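You operate a simulated robot arm through the tools that you are given. There is no shell and no other tool.

The job below is to be done with a simulated robot arm. You get a single attempt, and the scene is never put back.

## Task
Pour the jug's water into the washing bowl and sponge the tea stain off the table.
Fine: wet the green sponge in the bowl; jug and sponge go back; spill nothing. Set down upright: blue water jug. What is to be rubbed or washed off counts as gone when no trace of it is left.
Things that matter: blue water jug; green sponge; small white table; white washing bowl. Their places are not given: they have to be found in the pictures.

The check looks at the end state, three seconds after you hand in, the way a careful person would. Anything else that was tipped, shoved, dropped, spilled or broken makes it a failure.

## Robot
A 7-joint arm with a two-finger parallel gripper, fixed in place. Base frame: the origin is at the foot of the arm, x ahead of it, y to its left, z up. Readings come in m, degrees, newtons and seconds.
Its first joint turns from -149.0 to 149.0 degrees. Payload 3.5 kg.
The TCP is the grasp point between the finger pads, 0.023 m short of the fingertips. In the tool frame z runs along the fingers and y along their closing line. The gripper opens to 0.094 m. The fingers are 0.038 m wide and 0.01 m thick; the gripper's body (0.054 by 0.096 m) begins 0.039 m behind the TCP.
Orientation is that of the tool frame in the base frame, as a unit quaternion [w, x, y, z]. With the fingers straight down and closing along the base's y, the tool's x points along the base's -x, its y along +y and its z along -z.

## Interface
- The arm moves only by the tool send_rows. Its argument "increments" is a list of rows, each a list of 3 entries, a list of its own where there are three numbers: the shift along the tool's x, y, z in units of 200 mm (1.0 is 200 mm), then the turn, a rotation vector about the tool's x, y, z in units of 90 degrees (1.0 is 90 degrees), then the opening, from 0 (shut) to 1 (fully open). In form: [[[tx, ty, tz], [wx, wy, wz], claw], ...]. A call has 1 to 20 rows; each row is the pose to reach, as a shift and turn from the pose commanded when the call began, along the tool's axes at that moment. A call with a number of a shift or a turn outside -1 to 1 is refused whole. A row lasts 0.2 s, in which the tool goes at most 0.05 m and 8.6 degrees; a call with a longer step from one row to the next is refused whole, and so is a gripper value outside its range. Where a pose cannot be reached the arm comes as near as it can. A force on the tool above 40 N (or 10 N above the force at the start of the call, whichever is more), or a blocked arm, ends the call early, and 0.2 s more pass. The fingers move at their own pace (about 0.153 m/s each) and stop on an object; they squeeze with about 44 N. The grip force told is the motor's: it shows also when the fingers shut on nothing. Time passes only in rows, and 0.2 s behind the last, so rows that repeat a pose let the fingers close. It gives the time, the measured TCP pose, the force on the tool (base axes), the opening and the grip force at its end, in the units of the frame above (readings bear some noise), with the torque about the TCP (base axes, N m) and any sound that the robot's microphone picked up.
- Cameras (640 x 400 px; columns grow to the right, rows downward): "scene" is fixed at [0.3994, -0.6503, 1.4947]; the picture's right is [0.65, -0.76, 0.00], its down [-0.46, -0.39, -0.79] and it looks along [0.60, 0.52, -0.61] (base axes); focal length 308 px, centre (320, 200). "wrist" rides on the gripper at [0.086, 0.016, -0.074] in the tool frame; the picture's right is [-0.18, 0.98, 0.00], its down [-0.58, -0.11, -0.81] and it looks along [-0.79, -0.15, 0.59] (tool axes); focal length 243 px, centre (320, 200).
- capture(camera): a new picture of that camera. It takes no simulated time.
- pixel_to_xyz(camera, pixels): for up to 12 pixels [column, row] of the newest picture of that camera ("zoom" is the newest enlarged one), the place [x, y, z] in the base frame of the surface seen there, good to about 0.003 m. It takes no simulated time.
- zoom(camera, box): a new picture of the part [left, top, right, bottom] of that camera's present view, enlarged. It takes no simulated time.
- job_done(): hands the job in; it is judged then, once.

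Leave the gripper open and the arm clear of the work at the hand-in unless told otherwise.

The tools are called after "Request:" as name(argument=value, ...) on one line, values as JSON. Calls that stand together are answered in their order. send_rows: Moves the arm, as the interface text tells. Its arguments: {"type":"object","properties":{"increments":{"type":"array","items":{"type":"array"}}},"required":["increments"]} The other tools are called the same way: capture (camera) takes a picture; pixel_to_xyz (camera, pixels) gives the place of the surface under pixels of a picture; zoom (camera, box) takes an enlarged picture of a part of a camera's view; job_done () hands the job in.

At the start:

```text
t: 0.0
position: [1.0829, 0.177, 1.1615]
ee_rot: [0.0, 0.0, 1.0, 0.0]
contact_force: [0.1, -0.3, -0.9]
wrist_torque: [-0.02, 0.02, 0.02]
gripper_width: 0.0941
grip_force: 0.0
```

scene: 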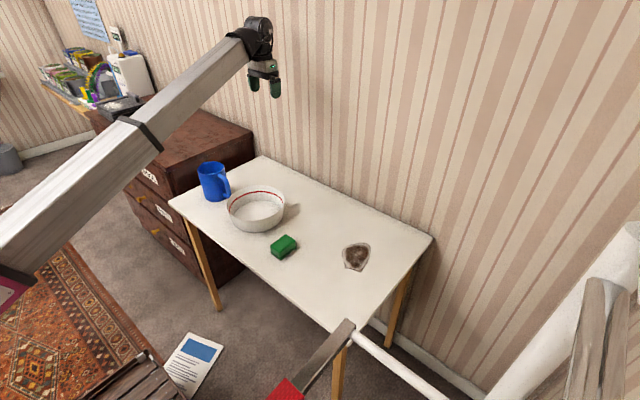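
wrist: 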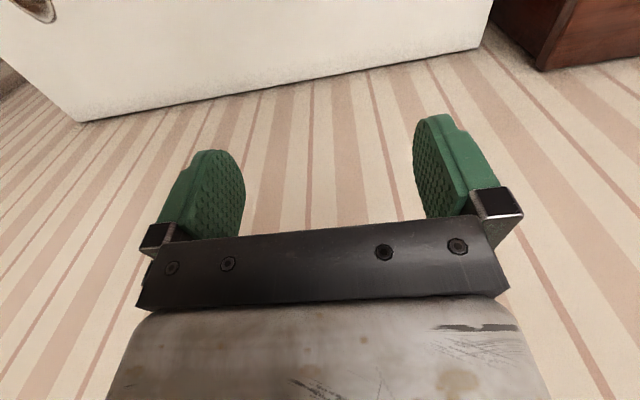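

I see the blue jug near (213,182), the white bowl (257,208), the green sponge (284,246) and the stain (356,256) on the small white table. I'll zoom in on the table for detail first.

Request:
zoom(camera="scene", box=[160, 140, 320, 240])

Request:
pixel_to_xyz(camera="scene", pixels=[[262, 157], [170, 200], [432, 238], [345, 325], [284, 240], [356, 256], [257, 213], [212, 168], [213, 190], [300, 215], [345, 245], [368, 262]])

```text
4.00 times, centred on (240, 190) of scene
```

zoom: 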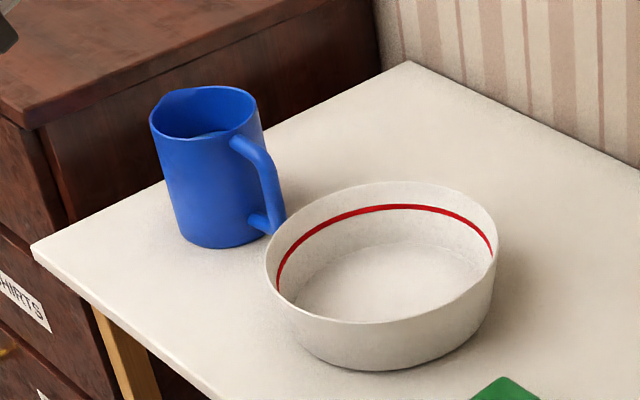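

```text
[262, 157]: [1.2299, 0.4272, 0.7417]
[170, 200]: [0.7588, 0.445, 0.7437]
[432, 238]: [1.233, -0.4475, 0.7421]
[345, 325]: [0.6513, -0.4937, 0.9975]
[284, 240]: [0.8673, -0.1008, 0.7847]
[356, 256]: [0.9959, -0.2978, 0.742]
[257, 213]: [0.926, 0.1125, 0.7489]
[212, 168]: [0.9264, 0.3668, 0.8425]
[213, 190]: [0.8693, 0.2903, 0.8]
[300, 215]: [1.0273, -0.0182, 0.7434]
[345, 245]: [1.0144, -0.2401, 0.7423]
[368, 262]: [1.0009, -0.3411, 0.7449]
```

Table top is at z≈0.742. I'll now measure the jug, its handle and spout, and then the bowl, in closer views.

Request:
zoom(camera="scene", box=[188, 150, 252, 210])

```text
6.67 times, centred on (220, 180) of scene
```

zoom: 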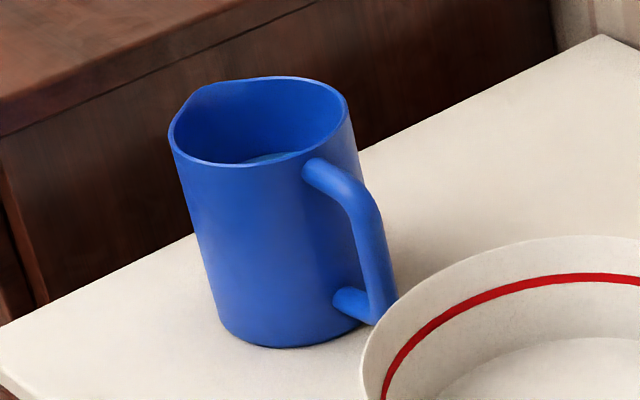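

Here I read the rim, handle, water surface and base points of the jug off this zoomed picture.

Request:
pixel_to_xyz(camera="zoom", pixels=[[190, 100], [172, 135], [240, 164], [300, 152], [347, 105], [280, 78], [262, 158], [312, 175], [350, 190], [375, 215], [385, 280], [345, 302]])

Request:
pixel_to_xyz(camera="zoom", pixels=[[250, 340], [220, 318], [310, 343], [376, 318], [215, 250], [280, 250], [330, 250], [355, 160], [270, 130], [195, 96], [220, 84], [185, 112]])

```text
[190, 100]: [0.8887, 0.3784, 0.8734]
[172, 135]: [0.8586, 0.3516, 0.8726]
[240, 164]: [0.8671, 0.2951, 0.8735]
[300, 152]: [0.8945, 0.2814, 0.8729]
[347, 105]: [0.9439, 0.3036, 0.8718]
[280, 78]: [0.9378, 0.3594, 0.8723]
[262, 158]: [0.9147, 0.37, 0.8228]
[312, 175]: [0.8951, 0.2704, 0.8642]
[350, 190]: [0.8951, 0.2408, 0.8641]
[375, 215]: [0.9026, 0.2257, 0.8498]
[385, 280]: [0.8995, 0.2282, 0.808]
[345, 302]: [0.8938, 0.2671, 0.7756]
```

```text
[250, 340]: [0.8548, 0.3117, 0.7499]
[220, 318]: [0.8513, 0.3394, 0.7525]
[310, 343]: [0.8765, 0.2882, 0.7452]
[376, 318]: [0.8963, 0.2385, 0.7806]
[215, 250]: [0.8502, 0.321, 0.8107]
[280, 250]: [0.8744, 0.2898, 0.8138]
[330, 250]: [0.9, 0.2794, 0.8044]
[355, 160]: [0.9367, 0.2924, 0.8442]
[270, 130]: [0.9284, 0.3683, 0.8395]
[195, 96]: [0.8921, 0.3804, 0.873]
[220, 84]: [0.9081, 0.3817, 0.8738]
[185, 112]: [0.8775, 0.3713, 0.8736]
```

The jug's rim is at z≈0.873, outer diameter about 0.096 (too wide for the gripper), with its handle toward −y and its spout toward +y. I'll zoom on the bowl and the sponge/stain next.

Request:
zoom(camera="scene", box=[216, 176, 304, 236])

```text
6.67 times, centred on (260, 206) of scene
```

zoom: 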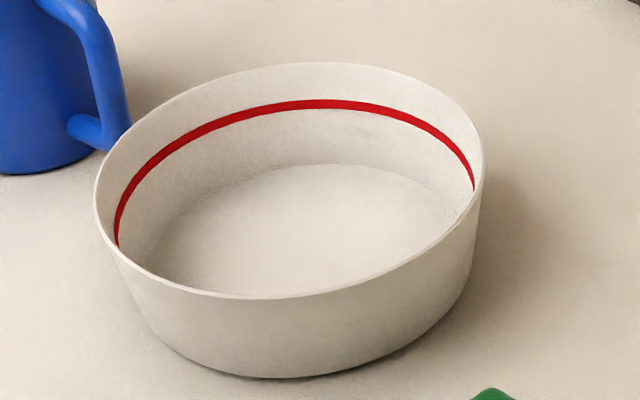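

I pick rim points, red line points and floor points of the bowl in this zoom.

Request:
pixel_to_xyz(camera="zoom", pixels=[[97, 210], [170, 281], [280, 298], [380, 276], [470, 210], [480, 140], [400, 75], [310, 64], [180, 106], [300, 230], [310, 104], [270, 377]])

Request:
zoom(camera="scene", box=[260, 225, 388, 285])

```text
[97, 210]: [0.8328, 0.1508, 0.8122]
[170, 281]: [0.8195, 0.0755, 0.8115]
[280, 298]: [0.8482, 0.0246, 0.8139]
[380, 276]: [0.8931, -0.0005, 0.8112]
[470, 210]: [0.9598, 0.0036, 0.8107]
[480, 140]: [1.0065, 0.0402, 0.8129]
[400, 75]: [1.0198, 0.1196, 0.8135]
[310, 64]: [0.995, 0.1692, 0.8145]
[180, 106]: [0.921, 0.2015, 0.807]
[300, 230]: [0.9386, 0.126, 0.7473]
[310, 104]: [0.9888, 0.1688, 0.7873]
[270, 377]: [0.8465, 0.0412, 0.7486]
```

```text
5.00 times, centred on (324, 255) of scene
```

zoom: 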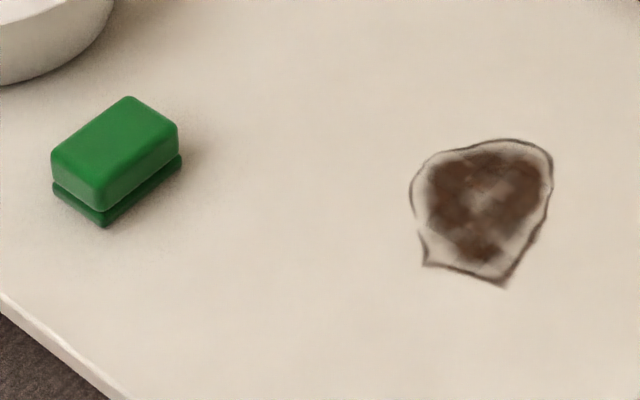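

Bowl: centre ≈(0.92, 0.10), rim radius ≈0.103, rim z≈0.812, floor z≈0.747. Next I measure sponge corners and stain edge in this zoom.

Request:
pixel_to_xyz(camera="zoom", pixels=[[54, 155], [128, 98], [177, 128], [100, 195], [103, 222], [55, 190], [181, 160], [100, 212], [115, 150]])

Request:
pixel_to_xyz(camera="zoom", pixels=[[410, 190], [425, 165], [510, 138], [552, 165], [548, 210], [505, 287], [425, 264], [480, 205], [420, 235], [470, 145], [535, 240]])

Request:
capture(camera="wrist")

```text
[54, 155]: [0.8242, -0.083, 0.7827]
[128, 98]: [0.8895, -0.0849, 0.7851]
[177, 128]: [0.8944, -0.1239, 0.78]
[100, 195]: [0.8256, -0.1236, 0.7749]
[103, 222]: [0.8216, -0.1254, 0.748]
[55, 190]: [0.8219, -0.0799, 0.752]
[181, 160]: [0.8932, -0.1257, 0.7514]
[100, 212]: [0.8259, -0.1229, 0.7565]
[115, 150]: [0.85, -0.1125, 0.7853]
```

```text
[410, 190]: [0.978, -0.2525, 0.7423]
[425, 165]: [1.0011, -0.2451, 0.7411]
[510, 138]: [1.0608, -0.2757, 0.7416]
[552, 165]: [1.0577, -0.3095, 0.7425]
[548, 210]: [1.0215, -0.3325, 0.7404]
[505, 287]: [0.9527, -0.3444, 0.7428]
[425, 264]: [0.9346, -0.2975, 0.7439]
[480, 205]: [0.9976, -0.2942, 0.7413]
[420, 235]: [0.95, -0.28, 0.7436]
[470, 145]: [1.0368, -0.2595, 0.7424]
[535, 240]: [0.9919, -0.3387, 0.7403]
```

```text
taken
```

wrist: 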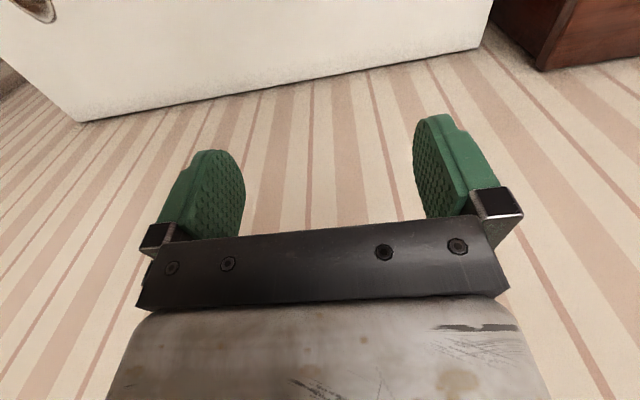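

Sponge ≈ x 0.822–0.895, y −0.127…−0.080, top z 0.785. Stain ≈ x 0.934–1.062, y −0.345…−0.245. I'll take the jug by the handle, so first I turn the tool 90° about its axis, high above the table, and pull in to about (0.90, 0.05).

Request:
send_rows(increments=[[[0.076, -0.053, 0], [0, 0, 0.083], 1], [[0.152, -0.106, 0], [0, 0, 0.167], 1], [[0.229, -0.159, 0], [0, 0, 0.25], 1], [[0.305, -0.212, 0], [0, 0, 0.333], 1], [[0.381, -0.265, 0], [0, 0, 0.417], 1], [[0.457, -0.318, 0], [0, 0, 0.5], 1], [[0.534, -0.37, 0], [0, 0, 0.583], 1], [[0.61, -0.423, 0], [0, 0, 0.667], 1], [[0.686, -0.476, 0], [0, 0, 0.75], 1], [[0.762, -0.529, 0], [0, 0, 0.833], 1], [[0.839, -0.582, 0], [0, 0, 0.917], 1], [[0.915, -0.635, 0], [0, 0, 1], 1], [[0.915, -0.635, 0], [0, 0, 1], 1]])

```text
t: 2.8
position: [0.897, 0.0516, 1.1633]
ee_rot: [0.0, 0.708, 0.706, 0.0]
contact_force: [0.1, -0.4, -0.4]
wrist_torque: [-0.02, 0.0, 0.05]
gripper_width: 0.094
grip_force: 0.1
```

The tool now points down with its x along +y. Next I tip it 65° so the fingers point toward +y and slightly down, lowering to about z = 1.0.

Request:
send_rows(increments=[[[0.02, 0.002, 0.08], [0, 0.072, 0], 1], [[0.04, 0.004, 0.16], [0, 0.144, 0], 1], [[0.06, 0.006, 0.24], [0, 0.217, 0], 1], [[0.08, 0.008, 0.33], [0, 0.289, 0], 1], [[0.1, 0.01, 0.41], [0, 0.361, 0], 1], [[0.12, 0.012, 0.49], [0, 0.433, 0], 1], [[0.14, 0.014, 0.57], [0, 0.505, 0], 1], [[0.16, 0.016, 0.65], [0, 0.578, 0], 1], [[0.18, 0.018, 0.73], [0, 0.65, 0], 1], [[0.2, 0.02, 0.815], [0, 0.722, 0], 1], [[0.2, 0.02, 0.815], [0, 0.722, 0], 1]])

Request:
capture(camera="scene")

Request:
capture(camera="wrist")

```text
t: 5.2
position: [0.9046, 0.09, 0.9975]
ee_rot: [-0.38, 0.597, 0.596, 0.381]
contact_force: [-0.6, -0.2, 0.3]
wrist_torque: [0.02, 0.0, 0.0]
gripper_width: 0.0939
grip_force: 0.1
```

```text
taken
```

scene: 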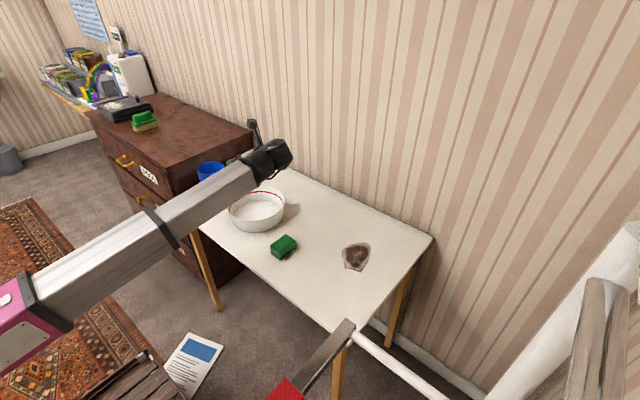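

```text
taken
```

wrist: 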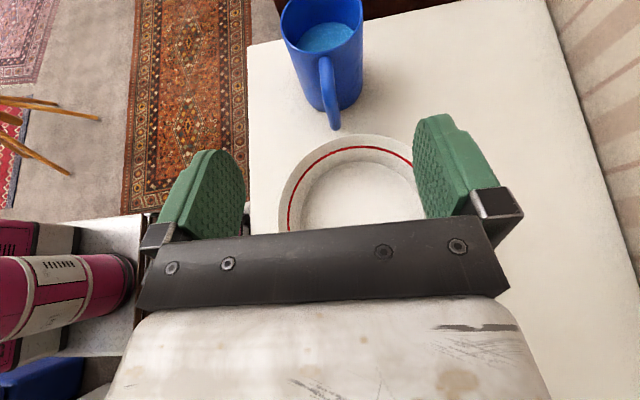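

The wrist camera now sees the jug with its handle at about (328,95). I measure the handle and the jug in this view.

Request:
pixel_to_xyz(camera="wrist", pixels=[[326, 62], [327, 80], [330, 100], [334, 120], [320, 100], [338, 100], [283, 20], [362, 15], [320, 40], [325, 50], [336, 127], [350, 160]])

Request:
zoom(camera="wrist", box=[260, 0, 388, 140])

```text
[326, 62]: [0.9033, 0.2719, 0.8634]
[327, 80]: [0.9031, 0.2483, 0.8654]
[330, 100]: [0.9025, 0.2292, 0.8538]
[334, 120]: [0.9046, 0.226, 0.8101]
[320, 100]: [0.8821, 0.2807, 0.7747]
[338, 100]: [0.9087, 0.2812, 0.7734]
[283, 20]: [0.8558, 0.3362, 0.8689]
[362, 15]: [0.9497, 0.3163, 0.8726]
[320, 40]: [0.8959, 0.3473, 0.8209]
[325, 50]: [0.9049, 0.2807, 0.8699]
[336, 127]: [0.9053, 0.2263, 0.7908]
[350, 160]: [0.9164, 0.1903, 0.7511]
```

```text
2.86 times, centred on (324, 70) of wrist
```

zoom: 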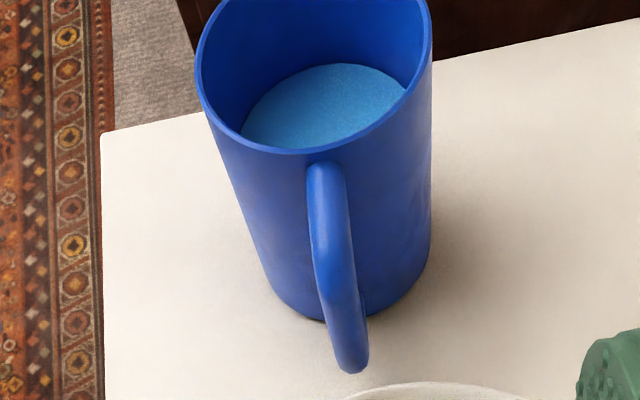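

Handle plane x≈0.9035, its outer bar at y≈0.226 and top at z≈0.865. I'll align with the grasp axis then advance most of the way, gripper open.

Request:
send_rows(increments=[[[-0.1, -0.002, 0], [0, 0, 0], 1], [[-0.2, -0.004, 0], [0, 0, 0], 1], [[-0.3, -0.005, 0], [0, 0, 0], 1], [[-0.394, -0.005, 0.0], [0, 0, 0], 1], [[-0.394, -0.005, 0.12], [0, 0, 0], 1], [[-0.394, -0.005, 0.24], [0, 0, 0], 1], [[-0.394, -0.005, 0.36], [0, 0, 0], 1], [[-0.394, -0.005, 0.48], [0, 0, 0], 1], [[-0.394, -0.005, 0.6], [0, 0, 0], 1], [[-0.394, -0.005, 0.7], [0, 0, 0], 1], [[-0.394, -0.005, 0.7], [0, 0, 0], 1]])

Request:
capture(camera="wrist")

Request:
capture(camera="scene")

```text
t: 7.6
position: [0.9065, 0.1856, 0.8663]
ee_rot: [-0.38, 0.597, 0.596, 0.381]
contact_force: [0.7, 0.3, -0.2]
wrist_torque: [-0.03, 0.01, -0.01]
gripper_width: 0.0942
grip_force: 0.0
```

```text
taken
```

wrist: 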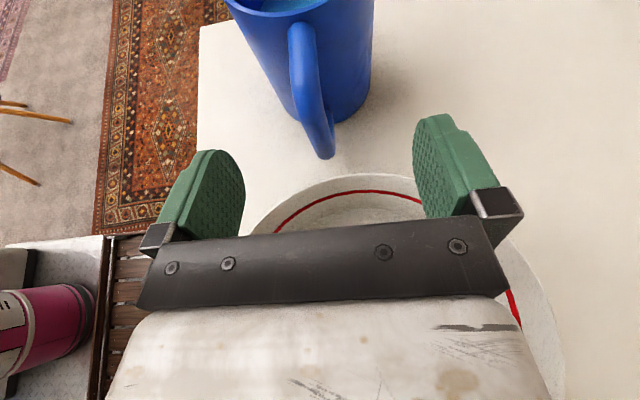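

```text
taken
```

scene: 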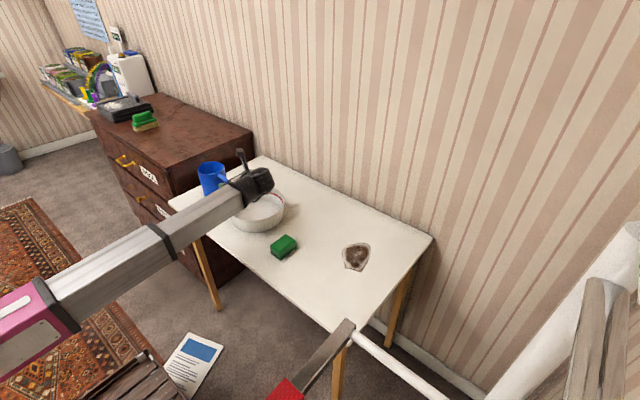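

I check how close the wrist is to the bowl before the last few centimetres.

Request:
zoom(camera="scene", box=[184, 140, 304, 240])

Request:
pixel_to_xyz(camera="scene", pixels=[[250, 202], [240, 200], [260, 185], [268, 190], [225, 207], [200, 190], [225, 178]])

```text
4.00 times, centred on (244, 190) of scene
```

zoom: 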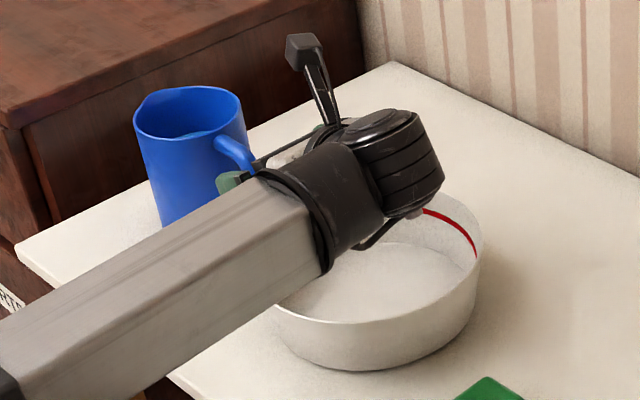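

```text
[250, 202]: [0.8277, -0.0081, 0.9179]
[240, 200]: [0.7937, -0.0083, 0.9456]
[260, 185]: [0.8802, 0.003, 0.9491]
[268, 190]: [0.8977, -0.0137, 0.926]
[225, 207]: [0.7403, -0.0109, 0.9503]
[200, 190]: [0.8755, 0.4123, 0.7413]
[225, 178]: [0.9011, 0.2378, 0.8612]
```

Wrist underside is well above the bowl rim. I advance the last 57 mm so the pads straddle the handle's upper corner, still open.

Request:
send_rows(increments=[[[0, -0.005, 0.07], [0, 0, 0], 1], [[0, -0.01, 0.14], [0, 0, 0], 1], [[0, -0.015, 0.21], [0, 0, 0], 1], [[0, -0.015, 0.285], [0, 0, 0], 1], [[0, -0.015, 0.285], [0, 0, 0], 1]])

Request:
capture(camera="wrist")

Request:
zoom(camera="scene", box=[184, 140, 304, 240])

```text
t: 8.8
position: [0.8988, 0.2363, 0.8427]
ee_rot: [-0.38, 0.596, 0.596, 0.381]
contact_force: [0.4, 0.2, 0.0]
wrist_torque: [-0.01, -0.02, 0.04]
gripper_width: 0.0935
grip_force: 0.0
```

```text
taken
```

wrist: 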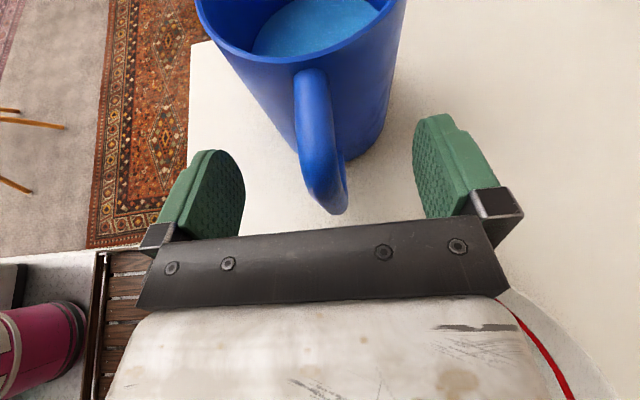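

```text
4.00 times, centred on (244, 190) of scene
```

zoom: 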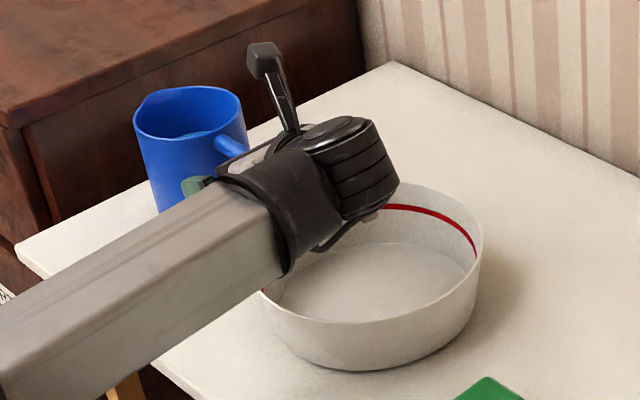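

Fingers straddle the handle. Before closing I check centring: I read the handle and both finger pads in this wrist view.

Request:
pixel_to_xyz(camera="wrist", pixels=[[312, 90], [315, 120], [318, 150], [325, 190], [239, 190], [225, 175], [420, 180], [440, 160], [300, 150], [336, 150], [205, 152], [440, 116]])

```text
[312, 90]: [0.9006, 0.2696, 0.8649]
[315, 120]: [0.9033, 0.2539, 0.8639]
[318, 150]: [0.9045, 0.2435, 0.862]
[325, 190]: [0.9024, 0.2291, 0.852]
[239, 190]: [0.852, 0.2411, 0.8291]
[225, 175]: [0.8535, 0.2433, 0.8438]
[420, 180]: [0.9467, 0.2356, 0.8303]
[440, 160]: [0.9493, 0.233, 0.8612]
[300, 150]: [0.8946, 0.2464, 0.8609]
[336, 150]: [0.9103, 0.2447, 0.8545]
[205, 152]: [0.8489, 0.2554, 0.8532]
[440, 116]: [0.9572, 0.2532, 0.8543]
```

The pads are centred on x≈0.900 while the handle is at 0.903; I shift 3 mm and close gradually.

Request:
send_rows(increments=[[[0, 0.015, 0], [0, 0, 0], 1], [[0, 0.015, 0], [0, 0, 0], 0.8], [[0, 0.015, 0], [0, 0, 0], 0.6], [[0, 0.015, 0], [0, 0, 0], 0.4], [[0, 0.015, 0], [0, 0, 0], 0.3], [[0, 0.015, 0], [0, 0, 0], 0.25], [[0, 0.015, 0], [0, 0, 0], 0.2], [[0, 0.015, 0], [0, 0, 0], 0.15], [[0, 0.015, 0], [0, 0, 0], 0.1], [[0, 0.015, 0], [0, 0, 0], 0.0], [[0, 0.015, 0], [0, 0, 0], 0.0]])

Request:
capture(camera="wrist")

```text
t: 11.2
position: [0.9035, 0.2368, 0.8422]
ee_rot: [-0.38, 0.596, 0.596, 0.381]
contact_force: [-0.6, 0.5, -0.2]
wrist_torque: [0.18, -0.23, 0.1]
gripper_width: 0.0168
grip_force: 44.2
```

```text
taken
```

wrist: 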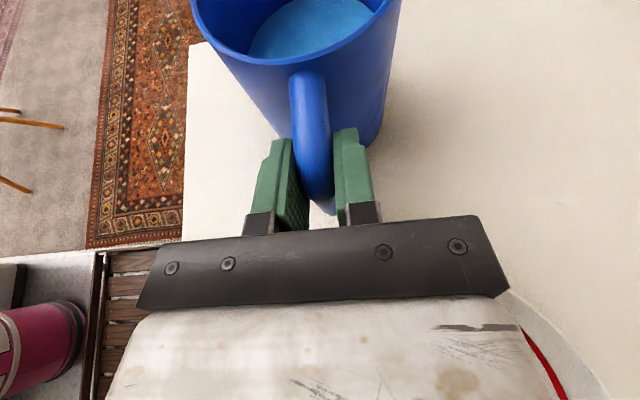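

Grip holds at 16.8 mm with 44 N. I lift straight up a first 20 mm slowly and look for slipping.

Request:
send_rows(increments=[[[0.018, 0, -0.0085], [0, 0, 0], 0], [[0.0362, 0, -0.0169], [0, 0, 0], 0], [[0.0544, 0, -0.0254], [0, 0, 0], 0], [[0.0725, 0, -0.0338], [0, 0, 0], 0], [[0.0906, 0, -0.0423], [0, 0, 0], 0], [[0.0906, 0, -0.0423], [0, 0, 0], 0]])

Request:
capture(camera="wrist")

Request:
zoom(camera="scene", box=[184, 140, 304, 240])

```text
t: 12.6
position: [0.9023, 0.2359, 0.8631]
ee_rot: [-0.38, 0.597, 0.595, 0.381]
contact_force: [-0.1, 0.4, -6.4]
wrist_torque: [-0.48, 0.02, 0.01]
gripper_width: 0.0167
grip_force: 43.6
```

```text
taken
```

wrist: 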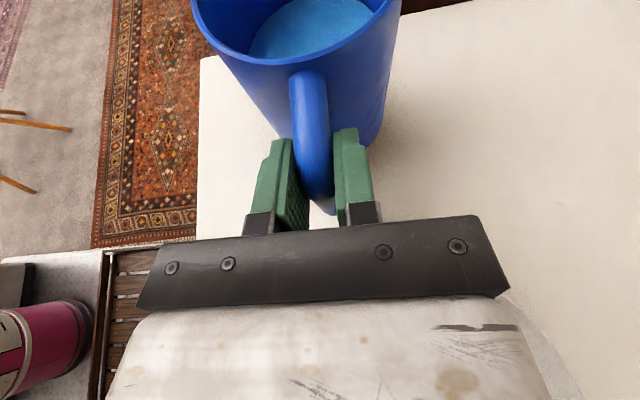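

```text
4.00 times, centred on (244, 190) of scene
```

zoom: 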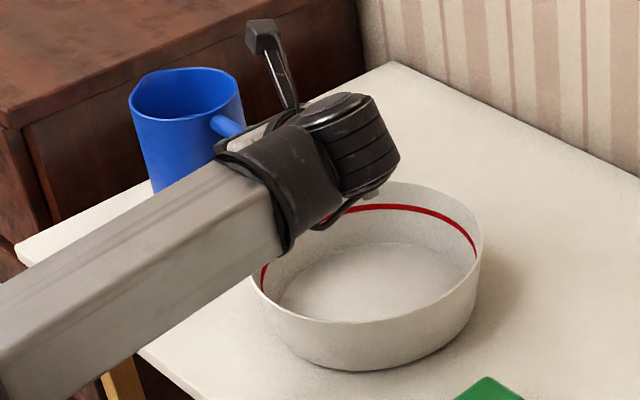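

No slip; the load is about 6.4 N. I continue lifting 120 mm.

Request:
send_rows(increments=[[[0.045, 0, -0.021], [0, 0, 0], 0], [[0.1, 0, -0.0467], [0, 0, 0], 0], [[0.155, 0, -0.0724], [0, 0, 0], 0], [[0.21, 0, -0.098], [0, 0, 0], 0], [[0.265, 0, -0.1237], [0, 0, 0], 0], [[0.32, 0, -0.1494], [0, 0, 0], 0], [[0.375, 0, -0.1751], [0, 0, 0], 0], [[0.43, 0, -0.2008], [0, 0, 0], 0], [[0.485, 0, -0.2264], [0, 0, 0], 0], [[0.52, 0, -0.2428], [0, 0, 0], 0], [[0.544, 0, -0.254], [0, 0, 0], 0], [[0.544, 0, -0.254], [0, 0, 0], 0]])

Request:
capture(camera="wrist")

```text
t: 15.2
position: [0.9042, 0.2361, 0.9837]
ee_rot: [-0.38, 0.597, 0.596, 0.38]
contact_force: [0.3, -0.3, -6.3]
wrist_torque: [-0.47, 0.0, -0.01]
gripper_width: 0.0167
grip_force: 43.8
```

```text
taken
```

wrist: 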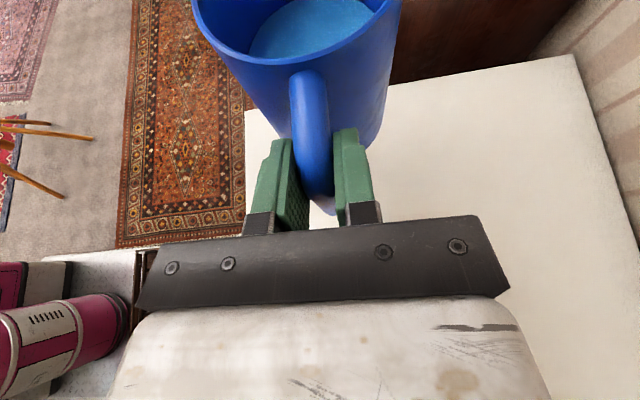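

Steady. I move the jug toward −y (over and past the bowl) gently, first half.

Request:
send_rows(increments=[[[-0.0136, 0.002, -0.029], [0, 0, 0], 0], [[-0.041, 0.005, -0.0875], [0, 0, 0], 0], [[-0.075, 0.01, -0.16], [0, 0, 0], 0], [[-0.1158, 0.015, -0.248], [0, 0, 0], 0], [[-0.1566, 0.02, -0.3355], [0, 0, 0], 0], [[-0.1975, 0.025, -0.423], [0, 0, 0], 0], [[-0.2383, 0.03, -0.5105], [0, 0, 0], 0], [[-0.2724, 0.035, -0.5834], [0, 0, 0], 0], [[-0.2996, 0.04, -0.6418], [0, 0, 0], 0], [[-0.3235, 0.043, -0.6928], [0, 0, 0], 0], [[-0.3405, 0.045, -0.7293], [0, 0, 0], 0], [[-0.3405, 0.045, -0.7293], [0, 0, 0], 0]])

Request:
send_rows(increments=[[[-0.0136, 0.002, -0.029], [0, 0, 0], 0], [[-0.041, 0.005, -0.0875], [0, 0, 0], 0], [[-0.075, 0.01, -0.16], [0, 0, 0], 0], [[-0.1158, 0.015, -0.248], [0, 0, 0], 0], [[-0.1566, 0.02, -0.3355], [0, 0, 0], 0], [[-0.1975, 0.025, -0.423], [0, 0, 0], 0], [[-0.2383, 0.03, -0.5105], [0, 0, 0], 0], [[-0.2724, 0.035, -0.5834], [0, 0, 0], 0], [[-0.2996, 0.04, -0.6418], [0, 0, 0], 0], [[-0.3235, 0.043, -0.6928], [0, 0, 0], 0], [[-0.3405, 0.045, -0.7293], [0, 0, 0], 0], [[-0.3405, 0.045, -0.7293], [0, 0, 0], 0]])

Request:
capture(camera="scene")

Request:
capture(camera="wrist")

```text
t: 17.8
position: [0.9123, 0.0736, 0.9836]
ee_rot: [-0.38, 0.596, 0.596, 0.381]
contact_force: [0.0, 0.7, -6.8]
wrist_torque: [-0.42, 0.03, 0.01]
gripper_width: 0.0168
grip_force: 43.6
```

```text
t: 20.4
position: [0.9214, -0.0871, 0.9836]
ee_rot: [-0.38, 0.596, 0.597, 0.379]
contact_force: [-1.1, -0.4, -6.1]
wrist_torque: [-0.44, -0.03, 0.0]
gripper_width: 0.0168
grip_force: 44.4
```

```text
taken
```

scene: 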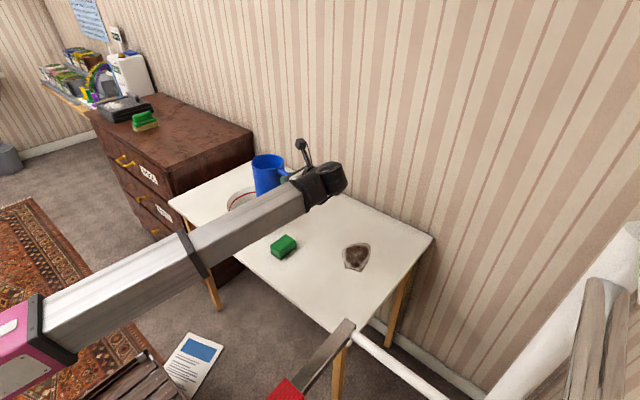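

```text
taken
```

wrist: 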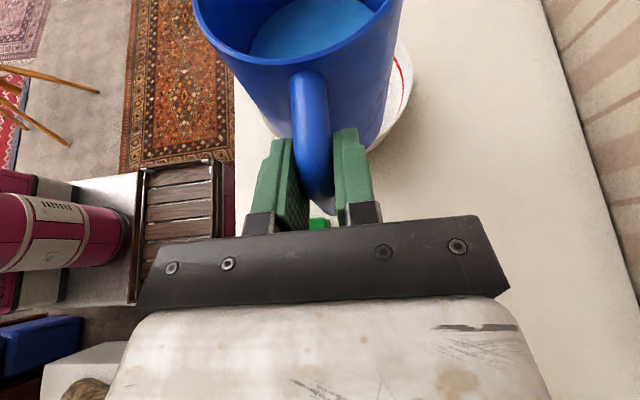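

Jug is now at y≈−0.087 with its spout over the bowl side. I tip it to 40° slowly (water should not yet run), keeping the spout lip over the bowl at y≈0.06 and clear of the rim.

Request:
send_rows(increments=[[[0.0125, 0, -0.008], [0, -0.0444, 0], 0], [[0.025, 0, -0.016], [0, -0.0889, 0], 0], [[0.038, 0, -0.022], [0, -0.1333, 0], 0], [[0.051, 0, -0.028], [0, -0.1778, 0], 0], [[0.0665, 0, -0.0275], [0, -0.2222, 0], 0], [[0.082, 0, -0.027], [0, -0.2667, 0], 0], [[0.099, 0, -0.019], [0, -0.3111, 0], 0], [[0.116, 0, -0.011], [0, -0.3556, 0], 0], [[0.1225, 0, 0.009], [0, -0.4, 0], 0], [[0.129, 0, 0.029], [0, -0.4444, 0], 0], [[0.129, 0, 0.029], [0, -0.4444, 0], 0]])

Request:
capture(camera="scene")

Request:
capture(camera="wrist")

Request:
zoom(camera="scene", box=[200, 130, 340, 250])

```text
t: 22.8
position: [0.9221, -0.0712, 1.0062]
ee_rot: [-0.152, 0.691, 0.69, 0.153]
contact_force: [0.2, -0.8, -5.5]
wrist_torque: [-0.22, -0.01, -0.04]
gripper_width: 0.0168
grip_force: 44.2
```

```text
taken
```

scene: 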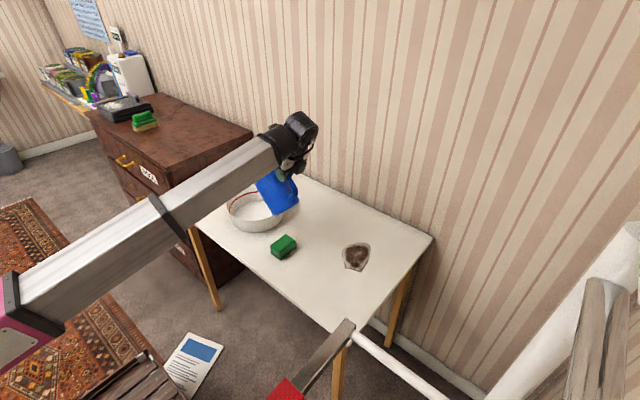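

```text
taken
```

wrist: 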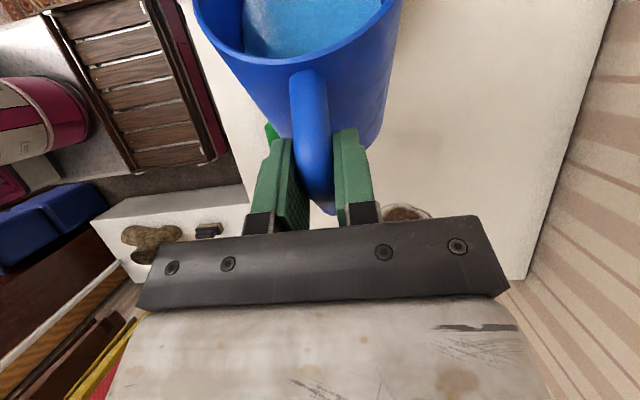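

```text
3.33 times, centred on (270, 190) of scene
```

zoom: 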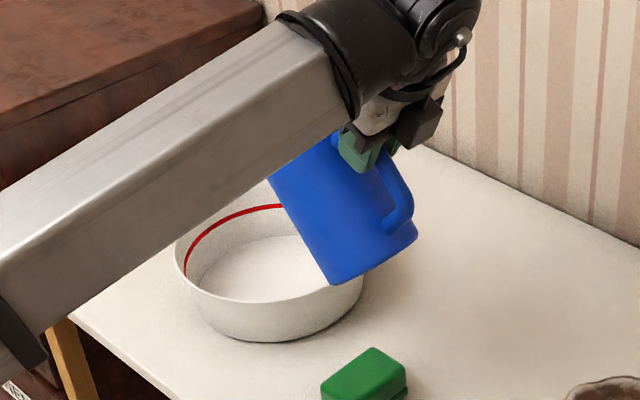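

Jug is at 40°, water near the lip, base clear of the bowl rim. I tip on slowly to 56° and wait for the stream.

Request:
send_rows(increments=[[[0.009, 0, 0.002], [0, -0.0148, 0], 0], [[0.018, 0, 0.004], [0, -0.0296, 0], 0], [[0.0275, 0, 0.006], [0, -0.0444, 0], 0], [[0.037, 0, 0.008], [0, -0.0593, 0], 0], [[0.046, 0, 0.01], [0, -0.0741, 0], 0], [[0.055, 0, 0.012], [0, -0.0889, 0], 0], [[0.055, 0, 0.012], [0, -0.0889, 0], 0]])

Request:
capture(camera="wrist")

Request:
zoom(camera="scene", box=[200, 130, 340, 250])

```text
t: 24.4
position: [0.9202, -0.0615, 1.0077]
ee_rot: [-0.105, 0.699, 0.7, 0.104]
contact_force: [-0.2, 0.1, -5.9]
wrist_torque: [-0.11, 0.0, 0.0]
gripper_width: 0.0167
grip_force: 44.1
```

```text
taken
```

wrist: 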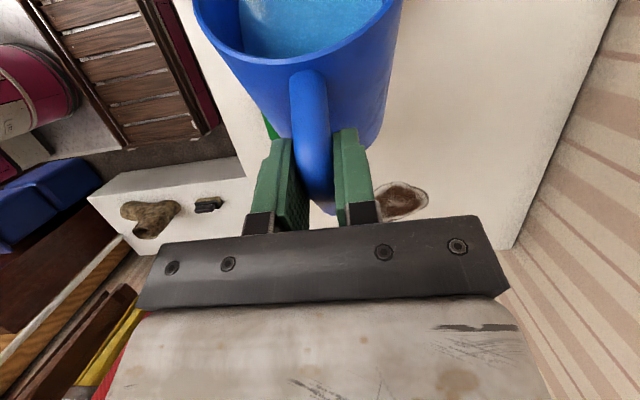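

```text
3.33 times, centred on (270, 190) of scene
```

zoom: 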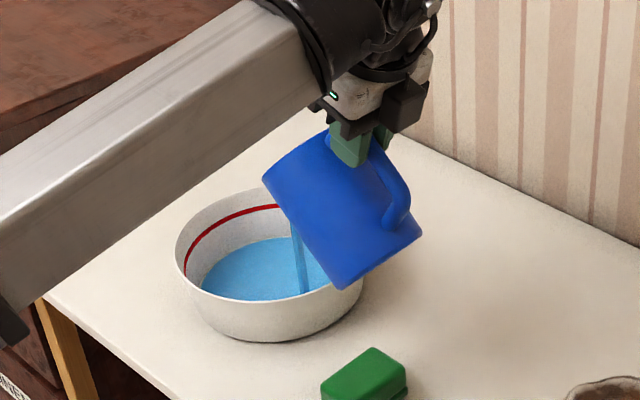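

The stream falls well inside the bowl and the bowl is filling. I continue tipping slowly to 88°.

Request:
send_rows(increments=[[[0.019, 0, -0.0045], [0, -0.0222, 0], 0], [[0.0375, 0, -0.009], [0, -0.0444, 0], 0], [[0.056, 0, -0.0135], [0, -0.0667, 0], 0], [[0.075, 0, -0.018], [0, -0.0889, 0], 0], [[0.097, 0, -0.024], [0, -0.1111, 0], 0], [[0.1185, 0, -0.0305], [0, -0.1333, 0], 0], [[0.14, 0, -0.037], [0, -0.1556, 0], 0], [[0.162, 0, -0.043], [0, -0.1778, 0], 0], [[0.1855, 0, -0.046], [0, -0.2, 0], 0], [[0.209, 0, -0.0485], [0, -0.2222, 0], 0], [[0.2325, 0, -0.051], [0, -0.2444, 0], 0], [[0.256, 0, -0.054], [0, -0.2667, 0], 0]])

Request:
zoom(camera="scene", box=[200, 130, 340, 250])

```text
t: 27.0
position: [0.9217, -0.0149, 1.0336]
ee_rot: [0.043, 0.706, 0.706, -0.044]
contact_force: [0.3, -0.3, -2.9]
wrist_torque: [0.06, 0.0, -0.02]
gripper_width: 0.017
grip_force: 43.7
```

```text
3.33 times, centred on (270, 190) of scene
```

zoom: 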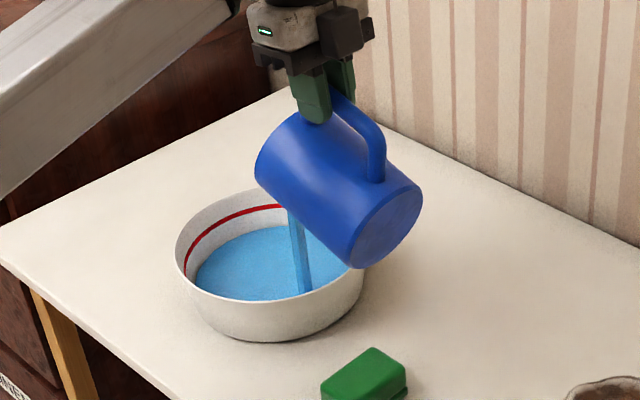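

Nearly half has gone; still landing inside. I go on to 96°.

Request:
send_rows(increments=[[[0.022, 0, -0.009], [0, -0.0222, 0], 0], [[0.045, 0, -0.0185], [0, -0.0444, 0], 0], [[0.067, 0, -0.028], [0, -0.0667, 0], 0], [[0.0895, 0, -0.037], [0, -0.0889, 0], 0], [[0.113, 0, -0.048], [0, -0.1111, 0], 0], [[0.136, 0, -0.0585], [0, -0.1333, 0], 0], [[0.159, 0, -0.069], [0, -0.1556, 0], 0], [[0.1825, 0, -0.08], [0, -0.1778, 0], 0], [[0.207, 0, -0.088], [0, -0.2, 0], 0], [[0.232, 0, -0.0955], [0, -0.2222, 0], 0], [[0.257, 0, -0.103], [0, -0.2444, 0], 0], [[0.282, 0, -0.111], [0, -0.2667, 0], 0]])

Request:
zoom(camera="scene", box=[200, 130, 340, 250])

```text
t: 29.6
position: [0.9226, 0.0448, 1.0457]
ee_rot: [0.189, 0.682, 0.68, -0.19]
contact_force: [0.2, -0.1, -1.2]
wrist_torque: [0.12, 0.01, 0.01]
gripper_width: 0.017
grip_force: 44.1
```

```text
3.33 times, centred on (270, 190) of scene
```

zoom: 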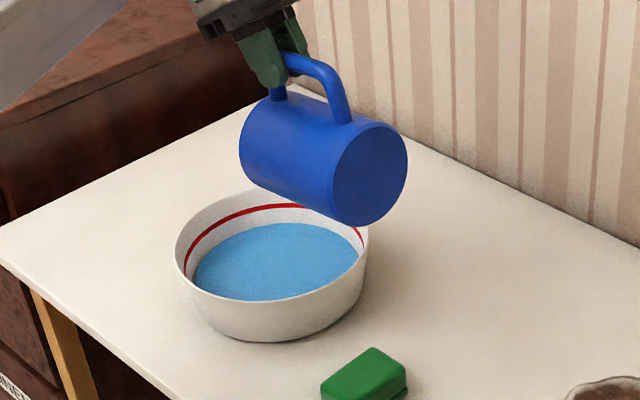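

Almost empty (load ≈1.2 N). I tip to 112° and hold so the last water drains.

Request:
send_rows(increments=[[[0.0215, 0, -0.014], [0, -0.0222, 0], 0], [[0.043, 0, -0.028], [0, -0.0444, 0], 0], [[0.0645, 0, -0.042], [0, -0.0667, 0], 0], [[0.086, 0, -0.0565], [0, -0.0889, 0], 0], [[0.11, 0, -0.067], [0, -0.1111, 0], 0], [[0.133, 0, -0.078], [0, -0.1333, 0], 0], [[0.157, 0, -0.089], [0, -0.1556, 0], 0], [[0.18, 0, -0.1], [0, -0.1778, 0], 0], [[0.18, 0, -0.1], [0, -0.1778, 0], 0], [[0.18, 0, -0.1], [0, -0.1778, 0], 0], [[0.18, 0, -0.1], [0, -0.1778, 0], 0], [[0.18, 0, -0.1], [0, -0.1778, 0], 0], [[0.18, 0, -0.1], [0, -0.1778, 0], 0], [[0.18, 0, -0.1], [0, -0.1778, 0], 0], [[0.18, 0, -0.1], [0, -0.1778, 0], 0], [[0.18, 0, -0.1], [0, -0.1778, 0], 0]])

Request:
zoom(camera="scene", box=[200, 130, 340, 250])

Request:
capture(camera="wrist")

```text
t: 33.0
position: [0.9209, 0.0868, 1.0467]
ee_rot: [0.282, 0.648, 0.649, -0.282]
contact_force: [-0.1, 0.4, -0.8]
wrist_torque: [0.09, 0.01, -0.02]
gripper_width: 0.0167
grip_force: 44.2
```

```text
3.33 times, centred on (270, 190) of scene
```

zoom: 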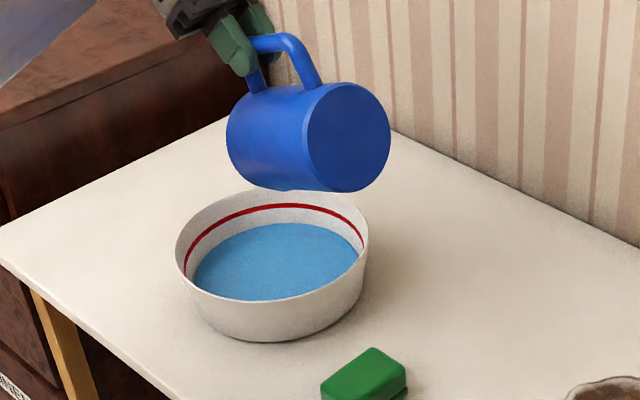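

```text
taken
```

wrist: 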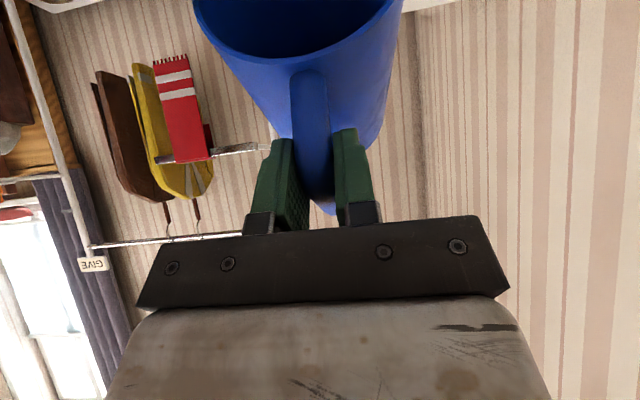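

The jug is empty (load ≈1 N) and the table is dry. I tip it back along the same path, keeping the lip over the bowl, to 56°.

Request:
send_rows(increments=[[[-0.039, 0, 0.034], [0, 0.0444, 0], 0], [[-0.078, 0, 0.068], [0, 0.0889, 0], 0], [[-0.112, 0, 0.107], [0, 0.1333, 0], 0], [[-0.146, 0, 0.146], [0, 0.1778, 0], 0], [[-0.174, 0, 0.19], [0, 0.2222, 0], 0], [[-0.202, 0, 0.233], [0, 0.2667, 0], 0], [[-0.224, 0, 0.28], [0, 0.3111, 0], 0], [[-0.246, 0, 0.327], [0, 0.3556, 0], 0], [[-0.268, 0, 0.37], [0, 0.4, 0], 0], [[-0.29, 0, 0.412], [0, 0.4444, 0], 0], [[-0.306, 0, 0.456], [0, 0.4889, 0], 0], [[-0.321, 0, 0.501], [0, 0.5333, 0], 0], [[-0.33, 0, 0.545], [0, 0.5778, 0], 0], [[-0.338, 0, 0.59], [0, 0.6222, 0], 0], [[-0.338, 0, 0.59], [0, 0.6222, 0], 0]])

```text
t: 36.2
position: [0.9211, -0.0454, 1.0157]
ee_rot: [-0.056, 0.705, 0.705, 0.056]
contact_force: [0.1, -0.2, -0.9]
wrist_torque: [0.03, -0.04, 0.04]
gripper_width: 0.0169
grip_force: 43.8
```

Then I bring it fully upright.

Request:
send_rows(increments=[[[-0.0355, 0, 0.0145], [0, 0.0444, 0], 0], [[-0.071, 0, 0.029], [0, 0.0889, 0], 0], [[-0.1, 0, 0.03], [0, 0.1333, 0], 0], [[-0.128, 0, 0.032], [0, 0.1778, 0], 0], [[-0.148, 0, 0.027], [0, 0.2222, 0], 0], [[-0.168, 0, 0.021], [0, 0.2667, 0], 0], [[-0.184, 0, 0.03], [0, 0.3111, 0], 0], [[-0.2, 0, 0.04], [0, 0.3556, 0], 0], [[-0.209, 0, 0.052], [0, 0.4, 0], 0], [[-0.218, 0, 0.065], [0, 0.4444, 0], 0], [[-0.221, 0, 0.079], [0, 0.4889, 0], 0], [[-0.223, 0, 0.093], [0, 0.5333, 0], 0], [[-0.2235, 0, 0.108], [0, 0.5778, 0], 0], [[-0.2235, 0, 0.123], [0, 0.6222, 0], 0], [[-0.2235, 0, 0.123], [0, 0.6222, 0], 0]])

Request:
capture(camera="wrist")

Request:
capture(camera="scene")

```text
t: 39.4
position: [0.9209, -0.0861, 0.9853]
ee_rot: [-0.38, 0.597, 0.596, 0.38]
contact_force: [-0.5, -0.3, -1.3]
wrist_torque: [-0.14, 0.0, -0.01]
gripper_width: 0.0167
grip_force: 43.9
```

```text
taken
```

wrist: 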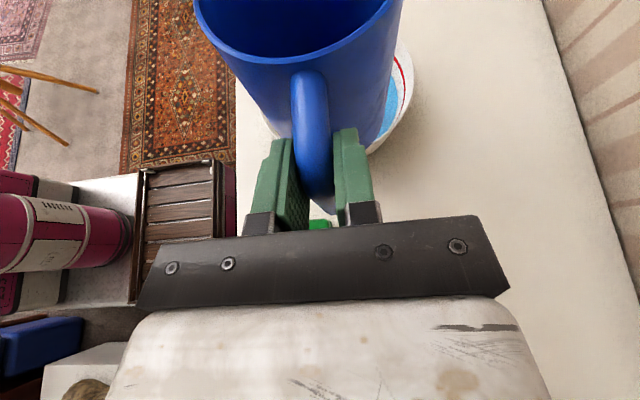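

```text
taken
```

scene: 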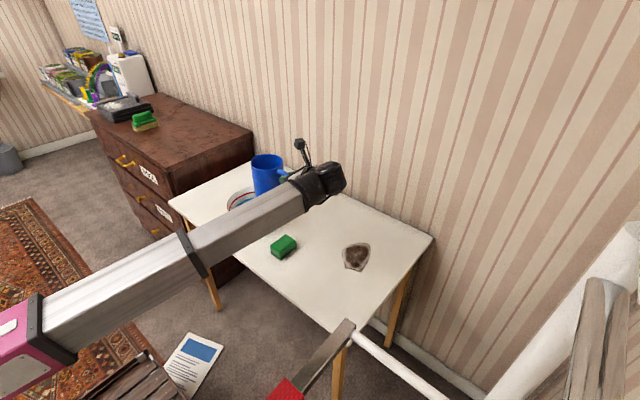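

Upright and unslipped. I carry the empty jug back over the bowl to its place (+y, 0.322 m, in two calls).

Request:
send_rows(increments=[[[0.0136, -0.002, 0.029], [0, 0, 0], 0], [[0.041, -0.005, 0.0875], [0, 0, 0], 0], [[0.075, -0.01, 0.16], [0, 0, 0], 0], [[0.1158, -0.015, 0.248], [0, 0, 0], 0], [[0.1566, -0.02, 0.3355], [0, 0, 0], 0], [[0.1975, -0.025, 0.423], [0, 0, 0], 0], [[0.2383, -0.03, 0.5105], [0, 0, 0], 0], [[0.2724, -0.035, 0.5834], [0, 0, 0], 0], [[0.2996, -0.04, 0.6418], [0, 0, 0], 0], [[0.3235, -0.043, 0.6928], [0, 0, 0], 0], [[0.3405, -0.045, 0.7293], [0, 0, 0], 0]])

Request:
send_rows(increments=[[[0.0136, -0.002, 0.029], [0, 0, 0], 0], [[0.041, -0.005, 0.0875], [0, 0, 0], 0], [[0.075, -0.01, 0.16], [0, 0, 0], 0], [[0.1158, -0.015, 0.248], [0, 0, 0], 0], [[0.1566, -0.02, 0.3355], [0, 0, 0], 0], [[0.1975, -0.025, 0.423], [0, 0, 0], 0], [[0.2383, -0.03, 0.5105], [0, 0, 0], 0], [[0.2724, -0.035, 0.5834], [0, 0, 0], 0], [[0.2996, -0.04, 0.6418], [0, 0, 0], 0], [[0.3235, -0.043, 0.6928], [0, 0, 0], 0], [[0.3405, -0.045, 0.7293], [0, 0, 0], 0], [[0.3405, -0.045, 0.7293], [0, 0, 0], 0]])

Request:
zoom(camera="scene", box=[184, 120, 304, 240])

```text
t: 41.8
position: [0.912, 0.0756, 0.9855]
ee_rot: [-0.38, 0.597, 0.596, 0.379]
contact_force: [-0.2, 0.6, -1.4]
wrist_torque: [-0.11, 0.04, -0.06]
gripper_width: 0.0165
grip_force: 44.1
```

```text
t: 44.4
position: [0.9029, 0.2347, 0.9841]
ee_rot: [-0.38, 0.597, 0.597, 0.379]
contact_force: [0.0, -1.3, -1.5]
wrist_torque: [-0.15, -0.01, -0.03]
gripper_width: 0.0167
grip_force: 44.2
```

```text
3.33 times, centred on (244, 180) of scene
```

zoom: 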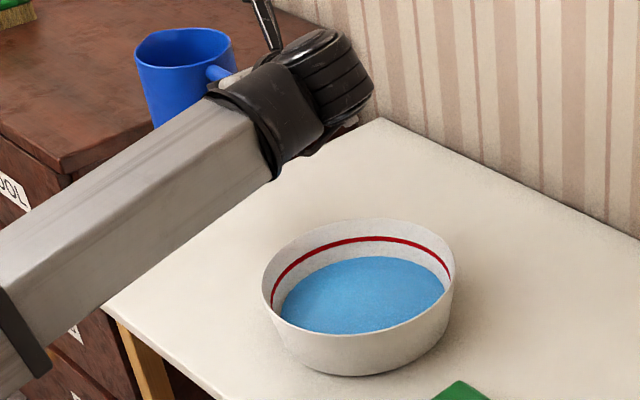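

I check the jug is level by measuring its rim before lowering.

Request:
capture(camera="wrist")

Request:
pixel_to_xyz(camera="wrist", pixels=[[202, 20], [230, 46], [290, 60], [345, 48], [390, 20], [312, 90]])

Request:
pixel_to_xyz(camera="zoom", pixels=[[138, 58], [165, 66], [200, 65], [231, 46], [190, 29], [150, 34]])

```text
taken
```

wrist: 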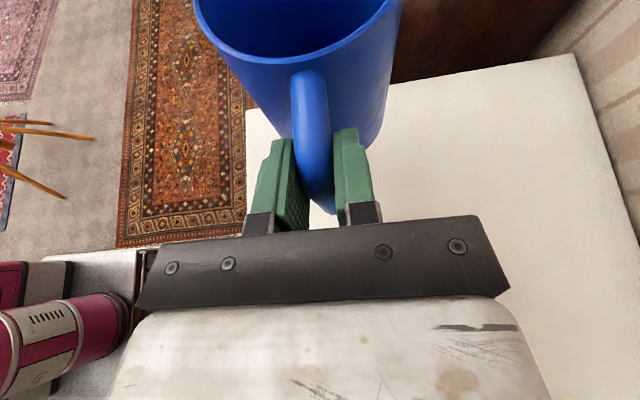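

```text
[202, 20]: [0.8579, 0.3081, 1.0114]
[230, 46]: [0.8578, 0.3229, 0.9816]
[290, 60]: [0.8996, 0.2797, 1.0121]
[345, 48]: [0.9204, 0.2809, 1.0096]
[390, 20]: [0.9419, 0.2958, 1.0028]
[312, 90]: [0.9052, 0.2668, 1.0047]
```

```text
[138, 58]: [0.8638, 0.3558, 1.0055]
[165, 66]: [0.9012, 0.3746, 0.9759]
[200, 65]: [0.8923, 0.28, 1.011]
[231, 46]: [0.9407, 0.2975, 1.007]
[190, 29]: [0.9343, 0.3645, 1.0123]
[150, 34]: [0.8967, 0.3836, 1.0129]
```

The rim is level. I lower straight down 120 mm, then the last 20 mm slowly.

Request:
send_rows(increments=[[[-0.045, 0, 0.021], [0, 0, 0], 0], [[-0.1, 0, 0.0467], [0, 0, 0], 0], [[-0.155, 0, 0.0724], [0, 0, 0], 0], [[-0.21, 0, 0.098], [0, 0, 0], 0], [[-0.265, 0, 0.1237], [0, 0, 0], 0], [[-0.32, 0, 0.1494], [0, 0, 0], 0], [[-0.375, 0, 0.1751], [0, 0, 0], 0], [[-0.43, 0, 0.2008], [0, 0, 0], 0], [[-0.485, 0, 0.2264], [0, 0, 0], 0], [[-0.52, 0, 0.2428], [0, 0, 0], 0], [[-0.544, 0, 0.254], [0, 0, 0], 0], [[-0.5625, 0, 0.2625], [0, 0, 0], 0], [[-0.58, 0, 0.271], [0, 0, 0], 0], [[-0.595, 0, 0.278], [0, 0, 0], 0], [[-0.61, 0, 0.285], [0, 0, 0], 0], [[-0.62, 0, 0.2895], [0, 0, 0], 0], [[-0.628, 0, 0.293], [0, 0, 0], 0], [[-0.6346, 0, 0.2963], [0, 0, 0], 0]])

Request:
capture(camera="wrist")

Request:
zoom(camera="scene", box=[184, 140, 304, 240])

```text
t: 48.2
position: [0.9035, 0.2358, 0.8443]
ee_rot: [-0.38, 0.596, 0.597, 0.38]
contact_force: [0.2, -0.3, -0.6]
wrist_torque: [-0.09, 0.03, 0.03]
gripper_width: 0.0169
grip_force: 43.7
```

```text
taken
```

wrist: 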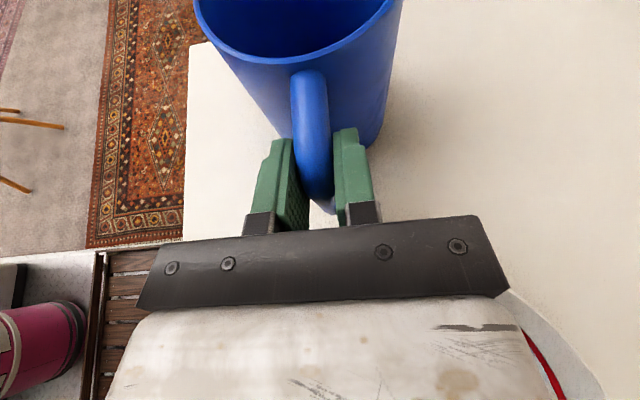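

```text
4.00 times, centred on (244, 190) of scene
```

zoom: 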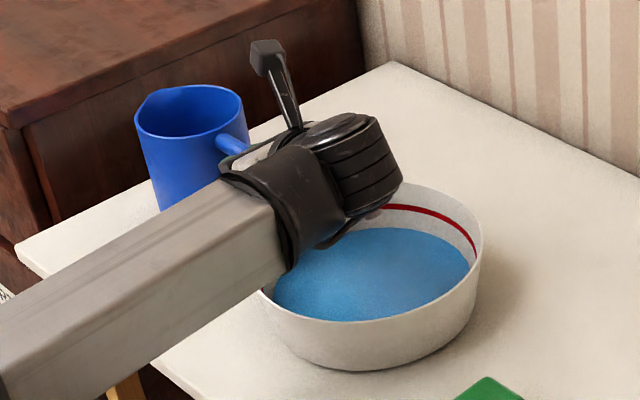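

Load fell to 0.6 N; the base is just about touching. I lower 2 mm more gently to be sure it rests.

Request:
send_rows(increments=[[[-0.0045, 0, 0.0021], [0, 0, 0], 0], [[-0.009, 0, 0.0042], [0, 0, 0], 0], [[-0.009, 0, 0.0042], [0, 0, 0], 0]])

```text
t: 49.0
position: [0.9032, 0.2356, 0.8441]
ee_rot: [-0.38, 0.596, 0.596, 0.381]
contact_force: [0.8, -3.3, 12.3]
wrist_torque: [0.86, 0.05, -0.08]
gripper_width: 0.0169
grip_force: 43.6
```

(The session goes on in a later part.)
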